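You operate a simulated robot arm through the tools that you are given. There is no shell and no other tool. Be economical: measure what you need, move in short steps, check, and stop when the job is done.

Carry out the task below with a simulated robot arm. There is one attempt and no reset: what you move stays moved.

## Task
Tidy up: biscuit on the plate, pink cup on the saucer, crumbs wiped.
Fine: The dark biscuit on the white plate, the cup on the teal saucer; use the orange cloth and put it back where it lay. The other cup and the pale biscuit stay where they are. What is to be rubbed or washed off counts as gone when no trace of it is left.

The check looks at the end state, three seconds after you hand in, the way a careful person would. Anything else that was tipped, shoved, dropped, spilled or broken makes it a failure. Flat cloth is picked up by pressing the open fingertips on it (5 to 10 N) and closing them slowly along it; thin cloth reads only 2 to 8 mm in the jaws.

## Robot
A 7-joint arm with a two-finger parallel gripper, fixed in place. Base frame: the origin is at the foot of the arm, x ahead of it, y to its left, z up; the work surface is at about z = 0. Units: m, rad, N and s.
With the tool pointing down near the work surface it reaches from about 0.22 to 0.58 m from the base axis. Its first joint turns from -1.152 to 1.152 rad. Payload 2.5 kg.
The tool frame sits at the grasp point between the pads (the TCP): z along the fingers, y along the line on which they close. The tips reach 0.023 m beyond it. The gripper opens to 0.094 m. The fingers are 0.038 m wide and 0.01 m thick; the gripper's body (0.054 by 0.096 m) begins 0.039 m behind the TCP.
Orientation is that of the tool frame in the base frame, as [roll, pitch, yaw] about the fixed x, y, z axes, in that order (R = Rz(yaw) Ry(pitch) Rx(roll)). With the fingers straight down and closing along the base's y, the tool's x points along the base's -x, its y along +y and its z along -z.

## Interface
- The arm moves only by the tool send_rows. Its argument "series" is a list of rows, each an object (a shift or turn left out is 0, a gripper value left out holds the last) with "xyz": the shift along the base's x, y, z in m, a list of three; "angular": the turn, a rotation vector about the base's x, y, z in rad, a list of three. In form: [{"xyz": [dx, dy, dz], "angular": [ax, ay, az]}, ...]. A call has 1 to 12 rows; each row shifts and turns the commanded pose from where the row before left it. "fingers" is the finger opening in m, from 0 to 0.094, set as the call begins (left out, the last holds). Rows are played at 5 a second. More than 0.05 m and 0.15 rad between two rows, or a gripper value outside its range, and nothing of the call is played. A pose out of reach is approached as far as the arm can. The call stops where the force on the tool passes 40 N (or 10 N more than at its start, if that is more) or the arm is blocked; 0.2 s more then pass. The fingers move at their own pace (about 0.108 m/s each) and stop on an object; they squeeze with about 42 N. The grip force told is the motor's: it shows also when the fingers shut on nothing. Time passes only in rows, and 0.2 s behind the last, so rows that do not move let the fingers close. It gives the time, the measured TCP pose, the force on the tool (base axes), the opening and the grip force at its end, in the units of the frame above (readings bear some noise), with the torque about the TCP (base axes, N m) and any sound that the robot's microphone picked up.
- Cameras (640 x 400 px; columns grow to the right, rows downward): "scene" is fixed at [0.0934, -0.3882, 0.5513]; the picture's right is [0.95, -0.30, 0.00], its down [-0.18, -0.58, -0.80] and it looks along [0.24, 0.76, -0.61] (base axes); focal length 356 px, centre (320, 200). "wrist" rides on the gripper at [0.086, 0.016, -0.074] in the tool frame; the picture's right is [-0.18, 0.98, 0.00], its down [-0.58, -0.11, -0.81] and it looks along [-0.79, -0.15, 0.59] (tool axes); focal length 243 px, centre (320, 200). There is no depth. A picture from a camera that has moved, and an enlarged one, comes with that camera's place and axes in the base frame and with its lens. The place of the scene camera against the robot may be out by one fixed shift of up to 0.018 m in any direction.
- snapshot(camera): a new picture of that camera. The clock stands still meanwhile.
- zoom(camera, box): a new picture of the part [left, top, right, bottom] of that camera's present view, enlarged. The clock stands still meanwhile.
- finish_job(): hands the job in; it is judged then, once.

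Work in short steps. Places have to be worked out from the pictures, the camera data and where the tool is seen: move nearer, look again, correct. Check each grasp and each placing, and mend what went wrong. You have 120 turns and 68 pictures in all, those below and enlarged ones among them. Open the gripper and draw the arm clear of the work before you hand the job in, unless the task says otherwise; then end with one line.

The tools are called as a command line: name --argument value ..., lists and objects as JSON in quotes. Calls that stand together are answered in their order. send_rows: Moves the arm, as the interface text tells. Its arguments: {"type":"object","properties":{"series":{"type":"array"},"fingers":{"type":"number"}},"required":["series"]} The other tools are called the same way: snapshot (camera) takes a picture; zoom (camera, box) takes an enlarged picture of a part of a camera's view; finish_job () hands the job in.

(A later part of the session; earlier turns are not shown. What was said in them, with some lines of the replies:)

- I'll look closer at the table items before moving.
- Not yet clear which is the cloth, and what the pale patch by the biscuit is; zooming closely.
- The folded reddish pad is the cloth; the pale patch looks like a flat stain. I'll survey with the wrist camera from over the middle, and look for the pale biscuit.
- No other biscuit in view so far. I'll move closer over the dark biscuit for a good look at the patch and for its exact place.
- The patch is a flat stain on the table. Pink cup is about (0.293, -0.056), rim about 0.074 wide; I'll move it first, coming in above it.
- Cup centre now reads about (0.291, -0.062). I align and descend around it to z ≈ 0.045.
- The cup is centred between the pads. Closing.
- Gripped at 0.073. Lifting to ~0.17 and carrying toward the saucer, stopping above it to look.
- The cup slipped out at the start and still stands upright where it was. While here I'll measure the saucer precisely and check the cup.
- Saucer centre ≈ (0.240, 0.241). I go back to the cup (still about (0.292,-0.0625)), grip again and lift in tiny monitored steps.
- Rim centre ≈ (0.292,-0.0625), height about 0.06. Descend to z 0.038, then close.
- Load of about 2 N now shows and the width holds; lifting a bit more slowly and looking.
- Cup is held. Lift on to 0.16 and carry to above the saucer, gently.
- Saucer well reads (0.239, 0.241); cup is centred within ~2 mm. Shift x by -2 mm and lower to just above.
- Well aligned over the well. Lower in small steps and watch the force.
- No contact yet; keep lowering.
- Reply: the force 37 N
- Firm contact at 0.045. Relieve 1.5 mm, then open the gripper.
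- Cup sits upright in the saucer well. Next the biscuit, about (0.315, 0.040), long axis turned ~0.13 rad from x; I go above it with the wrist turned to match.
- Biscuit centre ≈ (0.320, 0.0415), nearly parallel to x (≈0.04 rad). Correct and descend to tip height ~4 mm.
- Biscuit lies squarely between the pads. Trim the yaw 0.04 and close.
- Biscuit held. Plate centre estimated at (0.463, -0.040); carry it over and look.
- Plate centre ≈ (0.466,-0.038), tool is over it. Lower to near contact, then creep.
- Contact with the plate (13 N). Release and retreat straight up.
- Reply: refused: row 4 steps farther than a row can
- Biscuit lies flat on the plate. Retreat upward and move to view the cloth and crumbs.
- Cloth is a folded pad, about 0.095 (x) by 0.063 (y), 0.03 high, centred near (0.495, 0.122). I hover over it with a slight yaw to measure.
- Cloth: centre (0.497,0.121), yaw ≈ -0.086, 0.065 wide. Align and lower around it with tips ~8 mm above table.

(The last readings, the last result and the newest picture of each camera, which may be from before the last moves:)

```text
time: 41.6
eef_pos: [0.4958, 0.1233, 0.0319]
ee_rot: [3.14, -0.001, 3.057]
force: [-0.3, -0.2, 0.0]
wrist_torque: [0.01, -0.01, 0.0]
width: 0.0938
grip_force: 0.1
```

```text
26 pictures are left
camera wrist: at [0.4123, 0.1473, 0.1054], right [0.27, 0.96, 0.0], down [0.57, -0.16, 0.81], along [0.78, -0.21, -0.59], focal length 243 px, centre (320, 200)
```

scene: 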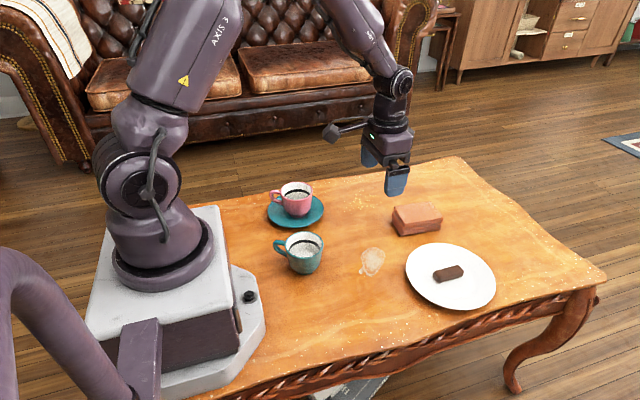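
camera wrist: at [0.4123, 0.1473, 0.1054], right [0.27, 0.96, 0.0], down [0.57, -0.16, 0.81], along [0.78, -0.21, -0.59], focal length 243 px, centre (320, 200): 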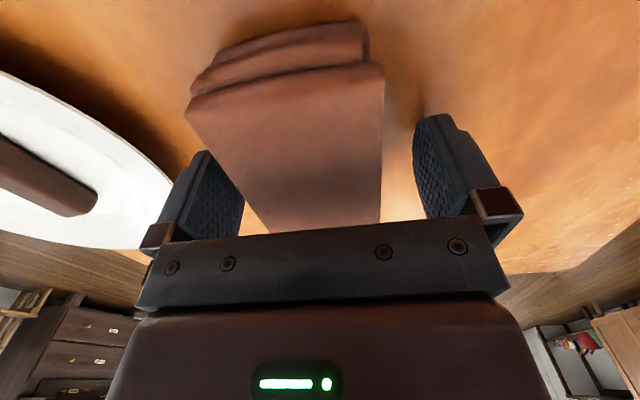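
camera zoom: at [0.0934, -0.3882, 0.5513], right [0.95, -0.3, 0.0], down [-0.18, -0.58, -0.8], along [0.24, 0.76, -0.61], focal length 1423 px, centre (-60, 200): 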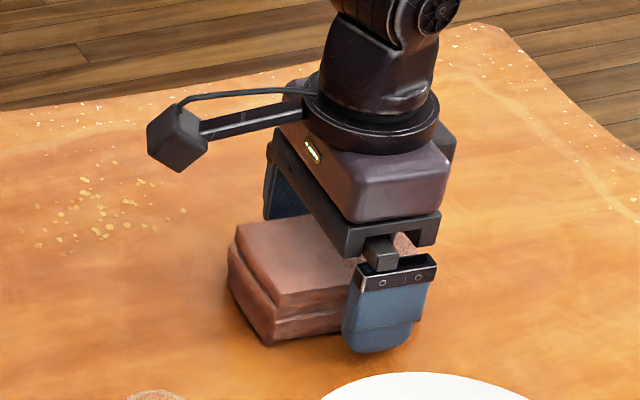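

Shift 3 mm toward -y so both pads meet the pad together, then close.

send_rows --series '[{"xyz": [0, -0.003, 0]}, {}]'

send_rows --series '[{}, {}, {}, {}, {}]' --fingers 0.0

send_rows --series '[{"xyz": [0, 0, 0.005]}, {"xyz": [0, 0, 0.01]}, {"xyz": [0, 0, 0.01]}, {}]'

snapshot --camera "wrist"

zoom --camera "scene" --box '[350, 150, 480, 250]'

```text
time: 42.2
eef_pos: [0.4975, 0.1209, 0.031]
ee_rot: [-3.141, 0.001, 3.058]
force: [0.0, 0.0, -0.4]
wrist_torque: [0.0, 0.02, -0.03]
width: 0.0941
grip_force: 0.0
```

```text
time: 43.4
eef_pos: [0.4952, 0.1212, 0.0324]
ee_rot: [-3.142, 0.0, 3.057]
force: [0.7, 0.7, 0.4]
wrist_torque: [-0.01, -0.01, 0.05]
width: 0.0611
grip_force: 42.0
```

```text
time: 44.4
eef_pos: [0.4966, 0.1183, 0.057]
ee_rot: [3.142, 0.001, 3.057]
force: [0.1, 0.1, -0.3]
wrist_torque: [-0.01, 0.02, 0.01]
width: 0.0612
grip_force: 41.9
```

```text
25 pictures are left
camera wrist: at [0.4122, 0.1435, 0.1312], right [0.27, 0.96, 0.0], down [0.57, -0.16, 0.81], along [0.78, -0.21, -0.59], focal length 243 px, centre (320, 200)
```

wrist: 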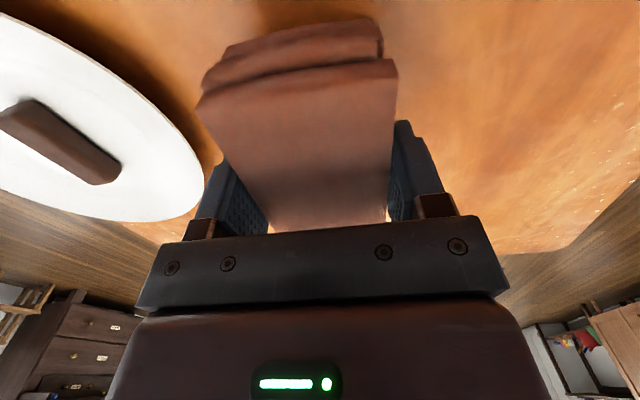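

```text
4.00 times, centred on (415, 200) of scene
camera zoom: at [0.0934, -0.3882, 0.5513], right [0.95, -0.3, 0.0], down [-0.18, -0.58, -0.8], along [0.24, 0.76, -0.61], focal length 1423 px, centre (-60, 200)
```

zoom: 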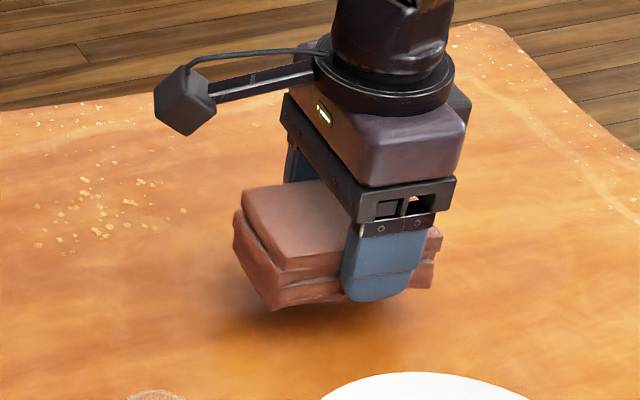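

The folded cloth is held as a firm pad (grip pose ≈ (0.497,0.120,0.0315)). Crumbs span x 0.355–0.45, y 0.20–0.285. Carry it to (0.41,0.19) above the table.

send_rows --series '[{"xyz": [0, 0, 0.02]}, {"xyz": [-0.03, 0.025, 0]}, {"xyz": [-0.03, 0.025, 0]}, {"xyz": [-0.027, 0.02, 0]}, {"xyz": [0, 0, -0.02]}, {"xyz": [0, 0, -0.015]}, {}]'

zoom --camera "scene" --box '[310, 150, 440, 250]'

```text
time: 46.0
eef_pos: [0.4077, 0.1896, 0.0426]
ee_rot: [3.141, -0.002, 3.057]
force: [-0.6, -0.4, -0.2]
wrist_torque: [-0.03, 0.0, 0.0]
width: 0.0613
grip_force: 42.0
```

```text
4.00 times, centred on (375, 200) of scene
camera zoom: at [0.0934, -0.3882, 0.5513], right [0.95, -0.3, 0.0], down [-0.18, -0.58, -0.8], along [0.24, 0.76, -0.61], focal length 1423 px, centre (100, 200)
```

zoom: 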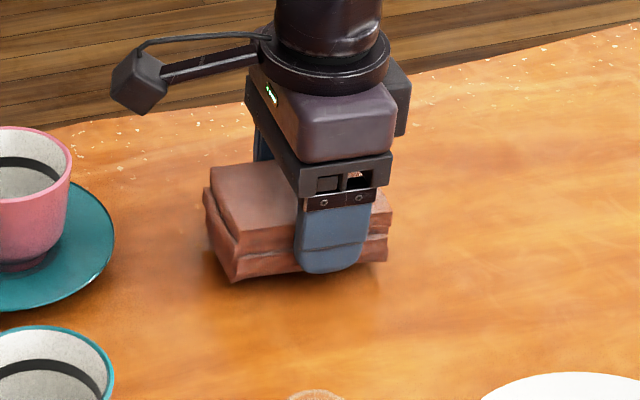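

Lower until the cloth presses lightly on the table.

send_rows --series '[{"xyz": [0, 0, -0.004]}, {"xyz": [0, 0, -0.004]}, {"xyz": [0, 0, -0.002]}, {}]'

send_rows --series '[{"xyz": [0, 0, -0.001]}, {"xyz": [0, 0, -0.001]}, {}]'

```text
time: 47.0
eef_pos: [0.4091, 0.1885, 0.0313]
ee_rot: [3.141, -0.001, 3.058]
force: [0.6, -0.7, -0.5]
wrist_torque: [-0.03, -0.03, 0.0]
width: 0.0611
grip_force: 42.2
```

```text
time: 47.8
eef_pos: [0.4097, 0.1894, 0.0314]
ee_rot: [3.141, 0.002, 3.056]
force: [-11.7, -6.4, 35.4]
wrist_torque: [-0.18, 0.65, 0.09]
width: 0.061
grip_force: 42.5
```

35 N is more than needed; ease up 1 mm and check.

send_rows --series '[{"xyz": [0, 0, 0.001]}, {}]'

```text
time: 48.4
eef_pos: [0.4095, 0.1906, 0.0317]
ee_rot: [3.139, 0.003, 3.059]
force: [-5.4, -2.3, 28.3]
wrist_torque: [-0.2, 0.56, 0.05]
width: 0.0612
grip_force: 42.1
```

send_rows --series '[{"xyz": [0, 0, 0.001]}, {}]'

```text
time: 49.0
eef_pos: [0.41, 0.1895, 0.031]
ee_rot: [3.14, 0.001, 3.057]
force: [1.4, 4.6, 15.2]
wrist_torque: [-0.03, 0.01, 0.01]
width: 0.061
grip_force: 41.4
```

About 15 N, good for wiping. Sweep toward +y over the crumbs, shift in -x and come back.

send_rows --series '[{"xyz": [0, 0.015, 0]}, {"xyz": [0, 0.015, 0]}, {"xyz": [0, 0.015, 0]}, {"xyz": [0, 0.015, 0]}, {"xyz": [0, 0.015, 0]}, {"xyz": [0, 0.01, 0]}, {}]'

send_rows --series '[{"xyz": [-0.015, 0, 0]}, {"xyz": [-0.015, 0, 0]}, {"xyz": [0, -0.015, 0]}, {"xyz": [0, -0.015, 0]}, {"xyz": [0, -0.015, 0]}, {"xyz": [0, -0.015, 0]}, {"xyz": [0, -0.015, 0]}, {"xyz": [0, -0.01, 0]}, {}]'

snapshot --camera "scene"

```text
time: 50.6
eef_pos: [0.4093, 0.2737, 0.0329]
ee_rot: [-3.141, 0.0, 3.057]
force: [1.1, 0.0, -0.4]
wrist_torque: [0.02, 0.02, -0.01]
width: 0.0612
grip_force: 41.8
```

```text
time: 52.6
eef_pos: [0.3794, 0.1876, 0.0315]
ee_rot: [-3.14, 0.0, 3.057]
force: [-0.4, 0.0, -0.3]
wrist_torque: [0.01, -0.01, 0.0]
width: 0.0611
grip_force: 42.3
```

```text
22 pictures are left
```

scene: 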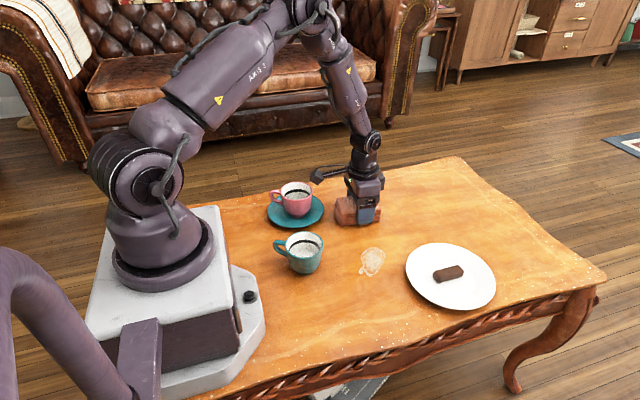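

Force dropped to zero during the sweeps (contact was light). Lift aside and see what's left.

send_rows --series '[{"xyz": [0, 0, 0.03]}, {"xyz": [0.015, -0.04, 0.02]}, {"xyz": [0.015, -0.04, 0]}, {}]'

zoom --camera "scene" --box '[310, 150, 440, 250]'

snapshot --camera "wrist"

```text
time: 53.6
eef_pos: [0.4101, 0.1082, 0.0833]
ee_rot: [-3.141, 0.0, 3.057]
force: [-0.4, 0.3, -1.7]
wrist_torque: [-0.04, 0.02, 0.02]
width: 0.061
grip_force: 41.4
```

```text
4.00 times, centred on (375, 200) of scene
camera zoom: at [0.0934, -0.3883, 0.5513], right [0.95, -0.3, 0.0], down [-0.18, -0.58, -0.8], along [0.24, 0.76, -0.61], focal length 1423 px, centre (100, 200)
```

zoom: 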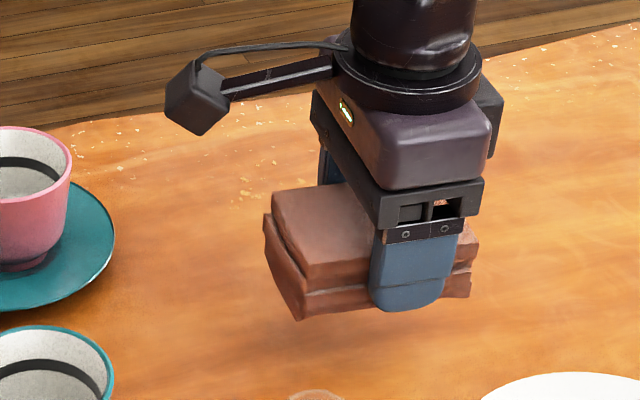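

```text
20 pictures are left
camera wrist: at [0.3259, 0.1317, 0.1573], right [0.27, 0.96, 0.0], down [0.57, -0.16, 0.81], along [0.78, -0.21, -0.59], focal length 243 px, centre (320, 200)
```

wrist: 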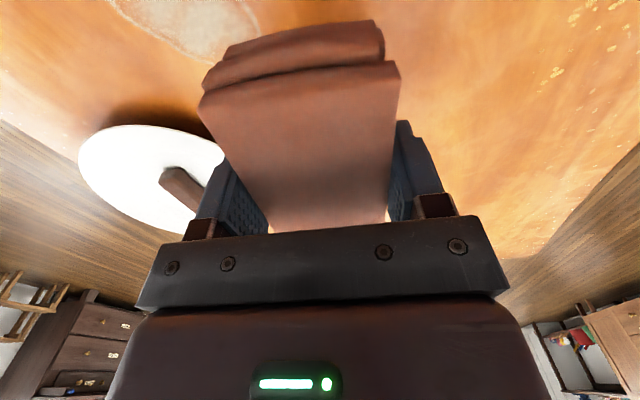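

Many crumbs gone, a few remain. Move further aside for a clear view.

send_rows --series '[{"xyz": [0.02, -0.03, 0.03]}, {"xyz": [0.02, -0.03, 0.03]}, {}]'

zoom --camera "scene" --box '[310, 160, 430, 250]'

```text
time: 54.4
eef_pos: [0.4495, 0.0455, 0.1418]
ee_rot: [-3.141, 0.0, 3.057]
force: [1.2, -0.3, 0.2]
wrist_torque: [0.03, 0.02, 0.0]
width: 0.061
grip_force: 41.5
```

```text
4.44 times, centred on (370, 205) of scene
camera zoom: at [0.0934, -0.3883, 0.5513], right [0.95, -0.3, 0.0], down [-0.18, -0.58, -0.8], along [0.24, 0.76, -0.61], focal length 1582 px, centre (98, 178)
```

zoom: 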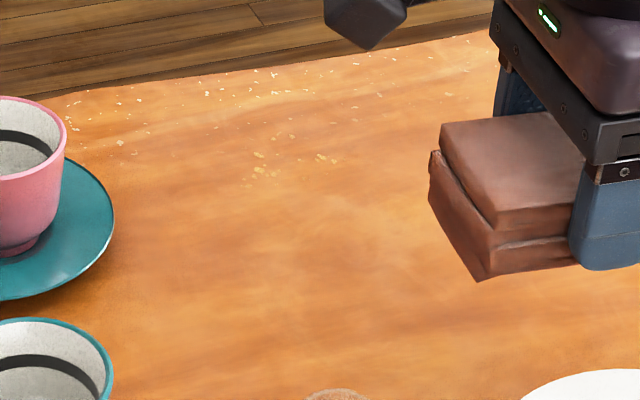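

A strip remains at about x 0.395–0.455, y 0.255–0.29. Return to (0.425, 0.225) and press again.

send_rows --series '[{"xyz": [-0.01, 0.045, -0.01]}, {"xyz": [-0.01, 0.045, -0.01]}, {"xyz": [-0.005, 0.045, -0.01]}, {"xyz": [0, 0.045, -0.02]}, {"xyz": [0, 0, -0.03]}, {"xyz": [0, 0, -0.025]}, {"xyz": [0, 0, -0.006]}, {}]'

send_rows --series '[{"xyz": [0, 0, -0.001]}, {}]'

```text
time: 56.2
eef_pos: [0.4238, 0.2311, 0.0316]
ee_rot: [3.14, -0.001, 3.057]
force: [-2.0, 0.4, 3.7]
wrist_torque: [-0.03, -0.16, -0.02]
width: 0.0609
grip_force: 42.0
```

```text
time: 56.8
eef_pos: [0.4241, 0.2311, 0.031]
ee_rot: [3.14, 0.003, 3.058]
force: [-5.4, 2.5, 21.6]
wrist_torque: [-0.18, 0.37, -0.01]
width: 0.061
grip_force: 42.0
```

Good pressure (21 N). Sweep +y in small steps, pressing a touch more along the way.

send_rows --series '[{"xyz": [0, 0.01, -0.0003]}, {"xyz": [0, 0.01, -0.0003]}, {"xyz": [0, 0.01, -0.0003]}, {}]'

send_rows --series '[{"xyz": [0, 0.01, 0]}, {"xyz": [0, 0.01, 0]}, {"xyz": [0, 0.01, 0]}, {}]'

```text
time: 57.5
eef_pos: [0.4264, 0.2485, 0.0321]
ee_rot: [-3.139, 0.007, 3.056]
force: [-0.4, -1.4, 5.0]
wrist_torque: [0.04, 0.3, 0.04]
width: 0.0611
grip_force: 42.0
stopped in row 3: the force on the tool passed its limit at 41 N (the readings are from after the stop); the commanded pose is now the measured one
```

```text
time: 58.5
eef_pos: [0.4265, 0.2785, 0.0312]
ee_rot: [-3.14, 0.007, 3.056]
force: [0.0, -5.6, 11.5]
wrist_torque: [-0.02, 0.28, 0.05]
width: 0.061
grip_force: 42.0
```

Contact about 11 N with drag, good. Continue a little, then sweep back with an x offset.

send_rows --series '[{"xyz": [0, 0.01, 0]}, {"xyz": [-0.01, 0, 0]}, {"xyz": [-0.01, 0, 0]}, {"xyz": [-0.01, 0, 0]}, {}]'

send_rows --series '[{"xyz": [0, -0.01, -0.0002]}, {"xyz": [0, -0.01, 0]}, {"xyz": [0, -0.01, -0.0002]}, {"xyz": [0, -0.01, 0]}, {"xyz": [0, -0.01, 0]}, {"xyz": [0, -0.01, 0]}, {}]'

send_rows --series '[{"xyz": [0, 0, 0.03]}, {"xyz": [0.02, -0.04, 0.02]}, {"xyz": [0.02, -0.045, 0]}, {"xyz": [0.01, -0.04, 0.02]}, {"xyz": [0.01, -0.04, 0.02]}, {}]'

zoom --camera "scene" --box '[310, 160, 430, 250]'

```text
time: 59.7
eef_pos: [0.3971, 0.2878, 0.031]
ee_rot: [-3.141, 0.009, 3.056]
force: [6.7, 0.2, 12.1]
wrist_torque: [0.07, -0.07, 0.0]
width: 0.0612
grip_force: 42.2
```

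```text
time: 61.3
eef_pos: [0.3981, 0.2294, 0.0303]
ee_rot: [-3.141, 0.006, 3.056]
force: [-0.4, 9.1, 17.7]
wrist_torque: [0.32, 0.05, -0.1]
width: 0.0608
grip_force: 42.0
```

```text
time: 62.7
eef_pos: [0.459, 0.0626, 0.1193]
ee_rot: [-3.14, 0.005, 3.056]
force: [-0.1, 0.1, -0.6]
wrist_torque: [-0.01, -0.03, 0.01]
width: 0.0608
grip_force: 41.7
```

```text
4.44 times, centred on (370, 205) of scene
camera zoom: at [0.0934, -0.3883, 0.5513], right [0.95, -0.3, 0.0], down [-0.18, -0.58, -0.8], along [0.24, 0.76, -0.61], focal length 1582 px, centre (98, 178)
```

zoom: 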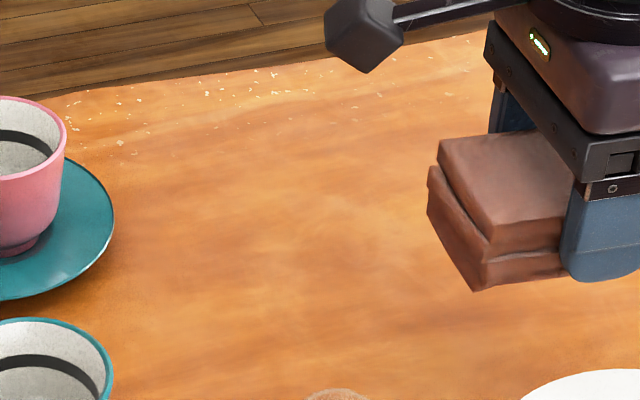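

The golden crumbs are gone (the white flecks along the edge are table wear seen all round). Look closely at the pale patch that the biscuit lay on.

zoom --camera "scene" --box '[345, 240, 401, 282]'

```text
9.52 times, centred on (373, 261) of scene
camera zoom: at [0.0934, -0.3883, 0.5513], right [0.95, -0.3, 0.0], down [-0.18, -0.58, -0.8], along [0.24, 0.76, -0.61], focal length 3389 px, centre (-185, -381)
```

zoom: 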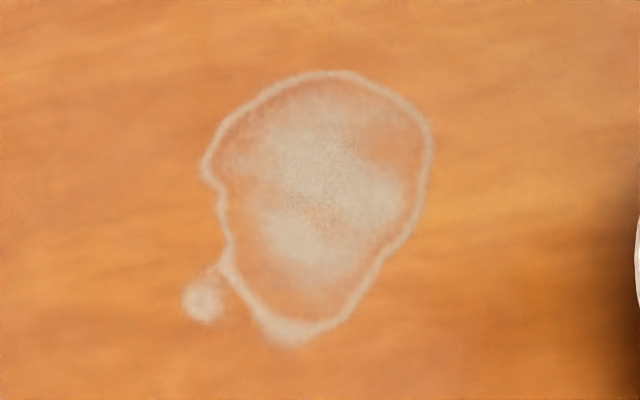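

It is a dried spill. Wiping it with the same cloth is safe and fits tidying up, so I'll rub it too, keeping clear of plate and teal cup. Stain ≈ x 0.32–0.383, y 0.012–0.084.

send_rows --series '[{"xyz": [-0.04, 0, 0]}, {"xyz": [-0.04, 0, 0]}, {"xyz": [-0.034, -0.004, 0], "angular": [0, -0.005, 0]}, {"xyz": [0, 0, -0.03]}, {"xyz": [0, 0, -0.03]}, {"xyz": [0, 0, -0.02]}, {}]'

zoom --camera "scene" --box '[270, 200, 450, 310]'

```text
time: 64.3
eef_pos: [0.3425, 0.0593, 0.04]
ee_rot: [-3.139, 0.011, 3.055]
force: [0.2, 0.0, -0.5]
wrist_torque: [-0.02, -0.02, -0.01]
width: 0.061
grip_force: 41.6
```

```text
3.56 times, centred on (360, 255) of scene
camera zoom: at [0.0934, -0.3882, 0.5513], right [0.95, -0.3, 0.0], down [-0.18, -0.58, -0.8], along [0.24, 0.76, -0.61], focal length 1265 px, centre (178, 4)
```

zoom: 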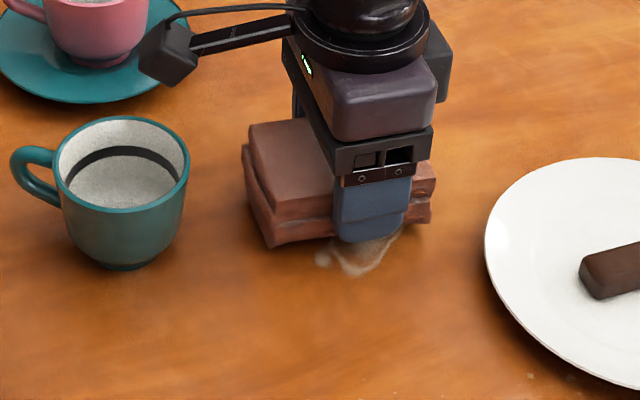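

Clearances fine; part of the stain shows on the -y side. Level the tool, press and rub.

send_rows --series '[{"xyz": [0, 0, -0.004], "angular": [0, 0.01, 0]}, {"xyz": [0, 0, -0.004]}, {"xyz": [0, 0, -0.001]}, {}]'

send_rows --series '[{"xyz": [0, 0, -0.001]}, {}]'

```text
time: 65.3
eef_pos: [0.3422, 0.0596, 0.0323]
ee_rot: [-3.14, 0.002, 3.056]
force: [-0.1, -0.5, -0.6]
wrist_torque: [0.02, 0.02, -0.02]
width: 0.0612
grip_force: 42.0
```

```text
time: 65.9
eef_pos: [0.3427, 0.0602, 0.0312]
ee_rot: [-3.141, 0.001, 3.057]
force: [-0.6, 0.9, 2.6]
wrist_torque: [0.06, -0.08, 0.03]
width: 0.0611
grip_force: 41.9
```

send_rows --series '[{"xyz": [0, 0, -0.0008]}, {"xyz": [0, -0.008, 0]}, {"xyz": [0, -0.008, 0]}, {"xyz": [0, -0.008, 0]}, {}]'

send_rows --series '[{"xyz": [-0.006, -0.008, 0]}, {"xyz": [-0.006, -0.008, 0]}, {"xyz": [0, 0.01, 0]}, {"xyz": [0, 0.01, 0]}, {"xyz": [0, 0.01, 0]}, {"xyz": [0, 0.01, 0]}, {"xyz": [0.004, 0.01, 0]}, {"xyz": [0.004, 0.01, 0]}, {}]'

```text
time: 67.1
eef_pos: [0.3443, 0.0358, 0.0312]
ee_rot: [-3.14, 0.004, 3.057]
force: [1.4, 8.8, 18.6]
wrist_torque: [0.26, -0.47, 0.24]
width: 0.061
grip_force: 42.4
```

```text
time: 67.9
eef_pos: [0.3324, 0.0227, 0.0319]
ee_rot: [-3.135, 0.007, 3.055]
force: [-1.8, -0.3, 7.2]
wrist_torque: [0.23, 0.33, -0.04]
width: 0.0611
grip_force: 41.9
stopped in row 3: the force on the tool passed its limit at 42 N (the readings are from after the stop); the commanded pose is now the measured one
```

Force peaked and the pose was re-anchored; pressure now 7 N. Continue back in +y, then lift aside to see.

send_rows --series '[{"xyz": [0, 0.01, 0]}, {"xyz": [0, 0.01, 0]}, {"xyz": [0, 0.01, 0]}, {"xyz": [0.005, 0.01, 0]}, {"xyz": [0.005, 0.01, 0]}, {}]'

send_rows --series '[{"xyz": [0, 0, 0.03]}, {"xyz": [0.01, 0.03, 0.03]}, {"xyz": [0.03, 0.035, 0]}, {"xyz": [0.03, 0.035, 0]}, {}]'

zoom --camera "scene" --box '[300, 180, 460, 290]'

```text
time: 69.3
eef_pos: [0.3439, 0.0714, 0.0315]
ee_rot: [-3.134, 0.007, 3.052]
force: [-2.7, -4.2, 10.8]
wrist_torque: [0.19, 0.17, 0.1]
width: 0.0608
grip_force: 41.9
```

```text
time: 70.5
eef_pos: [0.4149, 0.1713, 0.0901]
ee_rot: [-3.135, 0.007, 3.053]
force: [-0.6, 0.5, -0.1]
wrist_torque: [0.04, 0.03, 0.0]
width: 0.061
grip_force: 42.1
```

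```text
3.64 times, centred on (380, 235) of scene
camera zoom: at [0.0934, -0.3882, 0.5513], right [0.95, -0.3, 0.0], down [-0.18, -0.58, -0.8], along [0.24, 0.76, -0.61], focal length 1294 px, centre (102, 73)
```

zoom: 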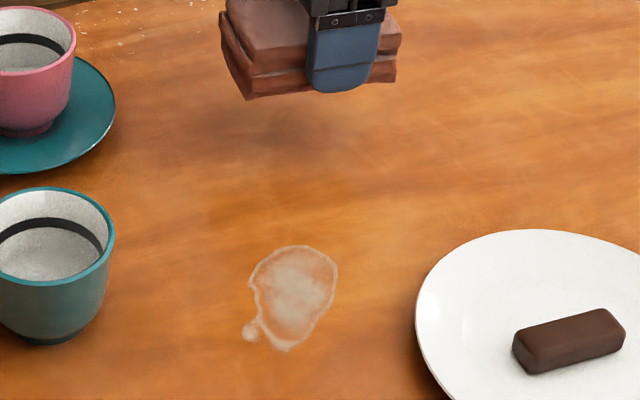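

The mark did not respond at all: it's an old dried mark in the table, not crumbs, so I leave it. Now carry the cloth back to (0.4965, 0.120), levelling the tool.

send_rows --series '[{"xyz": [0.03, -0.017, 0], "angular": [0.006, 0.006, 0]}, {"xyz": [0.03, -0.017, 0]}, {"xyz": [0.0215, -0.017, 0]}, {"xyz": [0, 0, -0.025]}, {"xyz": [0, 0, -0.022]}, {"xyz": [0, 0, -0.007]}, {}]'

zoom --camera "scene" --box '[350, 150, 480, 250]'

```text
time: 72.1
eef_pos: [0.4959, 0.1207, 0.0377]
ee_rot: [-3.14, 0.001, 3.054]
force: [-1.3, -0.6, -0.1]
wrist_torque: [0.01, 0.02, 0.01]
width: 0.0611
grip_force: 41.9
```

```text
4.00 times, centred on (415, 200) of scene
camera zoom: at [0.0934, -0.3882, 0.5513], right [0.95, -0.3, 0.0], down [-0.18, -0.58, -0.8], along [0.24, 0.76, -0.61], focal length 1423 px, centre (-60, 200)
```

zoom: 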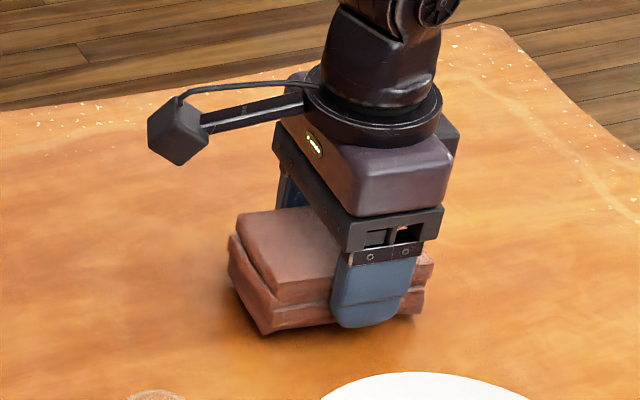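

It lines up with the original place. Lower to contact and release.

send_rows --series '[{"xyz": [0, 0, -0.003]}, {"xyz": [0, 0, -0.002]}, {"xyz": [0, 0, -0.001]}, {}]'

send_rows --series '[{}, {}, {}]' --fingers 0.094

send_rows --series '[{"xyz": [0, 0, 0.02]}, {"xyz": [0, 0, 0.03]}, {"xyz": [0, 0, 0.04]}, {"xyz": [-0.03, 0, 0.03]}, {"xyz": [-0.04, 0, 0.02]}, {"xyz": [-0.04, 0, 0.02]}, {"xyz": [-0.04, 0, 0.02]}, {}]'

zoom --camera "scene" --box '[350, 150, 480, 250]'

snapshot --camera "scene"

snapshot --camera "wrist"

```text
time: 73.1
eef_pos: [0.4949, 0.1212, 0.0318]
ee_rot: [-3.14, 0.001, 3.055]
force: [-2.5, 0.8, 5.4]
wrist_torque: [-0.02, -0.22, 0.01]
width: 0.0609
grip_force: 42.2
```

```text
time: 73.9
eef_pos: [0.494, 0.1202, 0.0317]
ee_rot: [-3.141, 0.0, 3.055]
force: [0.0, -0.5, -0.4]
wrist_torque: [-0.04, -0.02, 0.02]
width: 0.0937
grip_force: 0.2
```

```text
time: 75.7
eef_pos: [0.3434, 0.1216, 0.2132]
ee_rot: [-3.141, 0.003, 3.053]
force: [1.2, 0.4, 0.0]
wrist_torque: [-0.02, -0.01, -0.01]
width: 0.094
grip_force: 0.2
```

```text
4.00 times, centred on (415, 200) of scene
camera zoom: at [0.0934, -0.3882, 0.5513], right [0.95, -0.3, 0.0], down [-0.18, -0.58, -0.8], along [0.24, 0.76, -0.61], focal length 1423 px, centre (-60, 200)
```

zoom: 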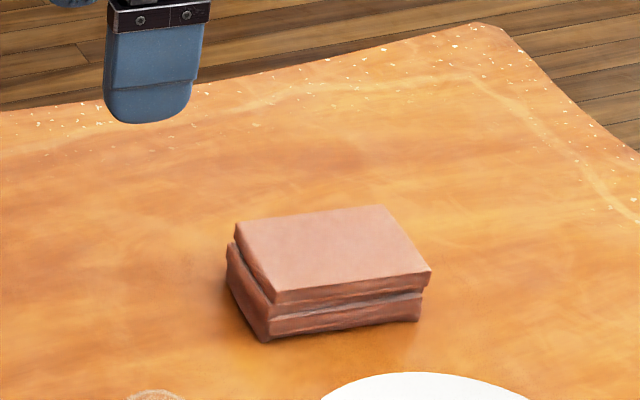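

```text
12 pictures are left
```

scene: 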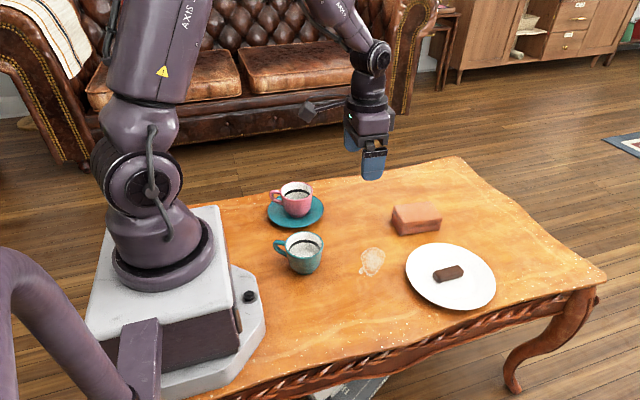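

```text
11 pictures are left
camera wrist: at [0.2598, 0.1459, 0.2873], right [0.27, 0.96, 0.0], down [0.57, -0.16, 0.81], along [0.78, -0.22, -0.59], focal length 243 px, centre (320, 200)
```

wrist: 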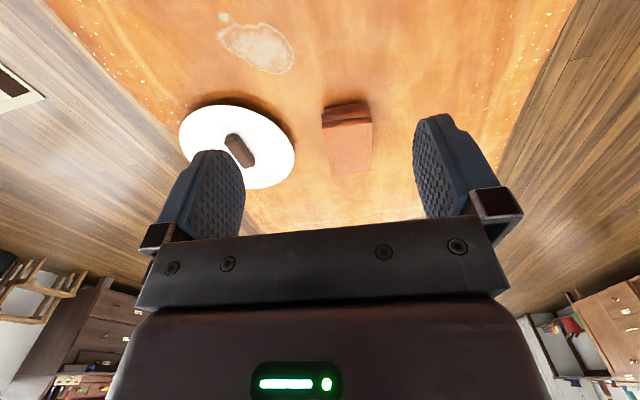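

Cloth is back in place. Zoom the crumb area from the wrist for leftover traces, and back off toward the start pose first.

send_rows --series '[{"xyz": [-0.03, 0.02, 0.02]}, {"xyz": [-0.03, 0.02, 0.02], "angular": [0, 0, 0.08]}, {}]'

zoom --camera "wrist" --box '[320, 20, 520, 145]'

zoom --camera "scene" --box '[320, 165, 410, 235]'

```text
time: 76.5
eef_pos: [0.284, 0.1602, 0.2538]
ee_rot: [-3.14, 0.003, 3.134]
force: [0.2, 0.0, 0.2]
wrist_torque: [-0.02, -0.01, 0.0]
width: 0.0941
grip_force: 0.1
```

```text
3.20 times, centred on (420, 82) of wrist
camera zoom: at [0.1982, 0.1787, 0.3278], right [0.19, 0.98, 0.0], down [0.58, -0.11, 0.81], along [0.79, -0.16, -0.59], focal length 776 px, centre (0, 576)
```

zoom: 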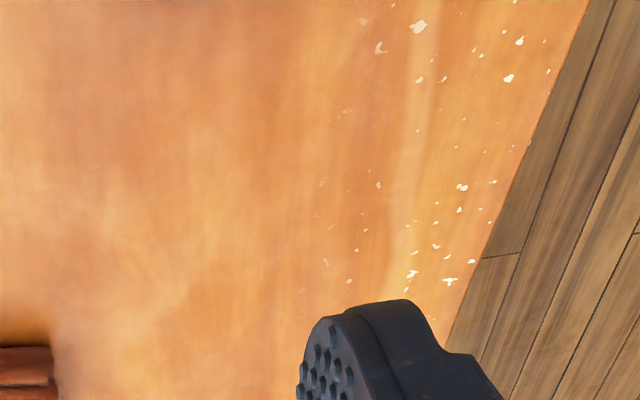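

```text
5.71 times, centred on (365, 200) of scene
camera zoom: at [0.0934, -0.3882, 0.5513], right [0.95, -0.3, 0.0], down [-0.18, -0.58, -0.8], along [0.24, 0.76, -0.61], focal length 2033 px, centre (63, 200)
```

zoom: 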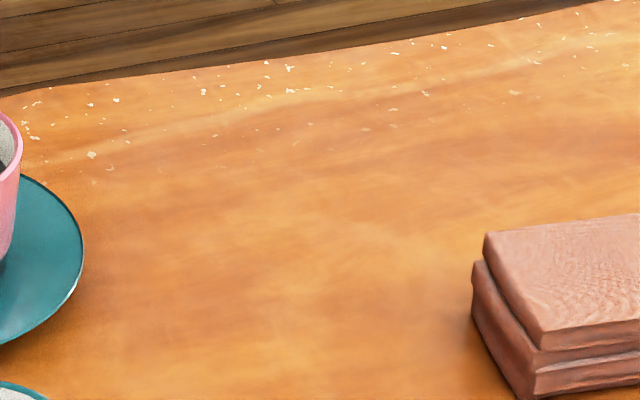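

Crumbs are gone and only the table's own wear flecks are left. Cup, biscuit and cloth are in place, the gripper is open and the arm is clear, so I'm handing in.

finish_job

```text
The job is handed in.
```

The dark biscuit is on the white plate, the pink cup is upright on the teal saucer, the crumbs are wiped and the orange cloth is back where it lay; I also rubbed the old pale mark under the biscuit, which did not come off, and I never saw a pale biscuit on the table.
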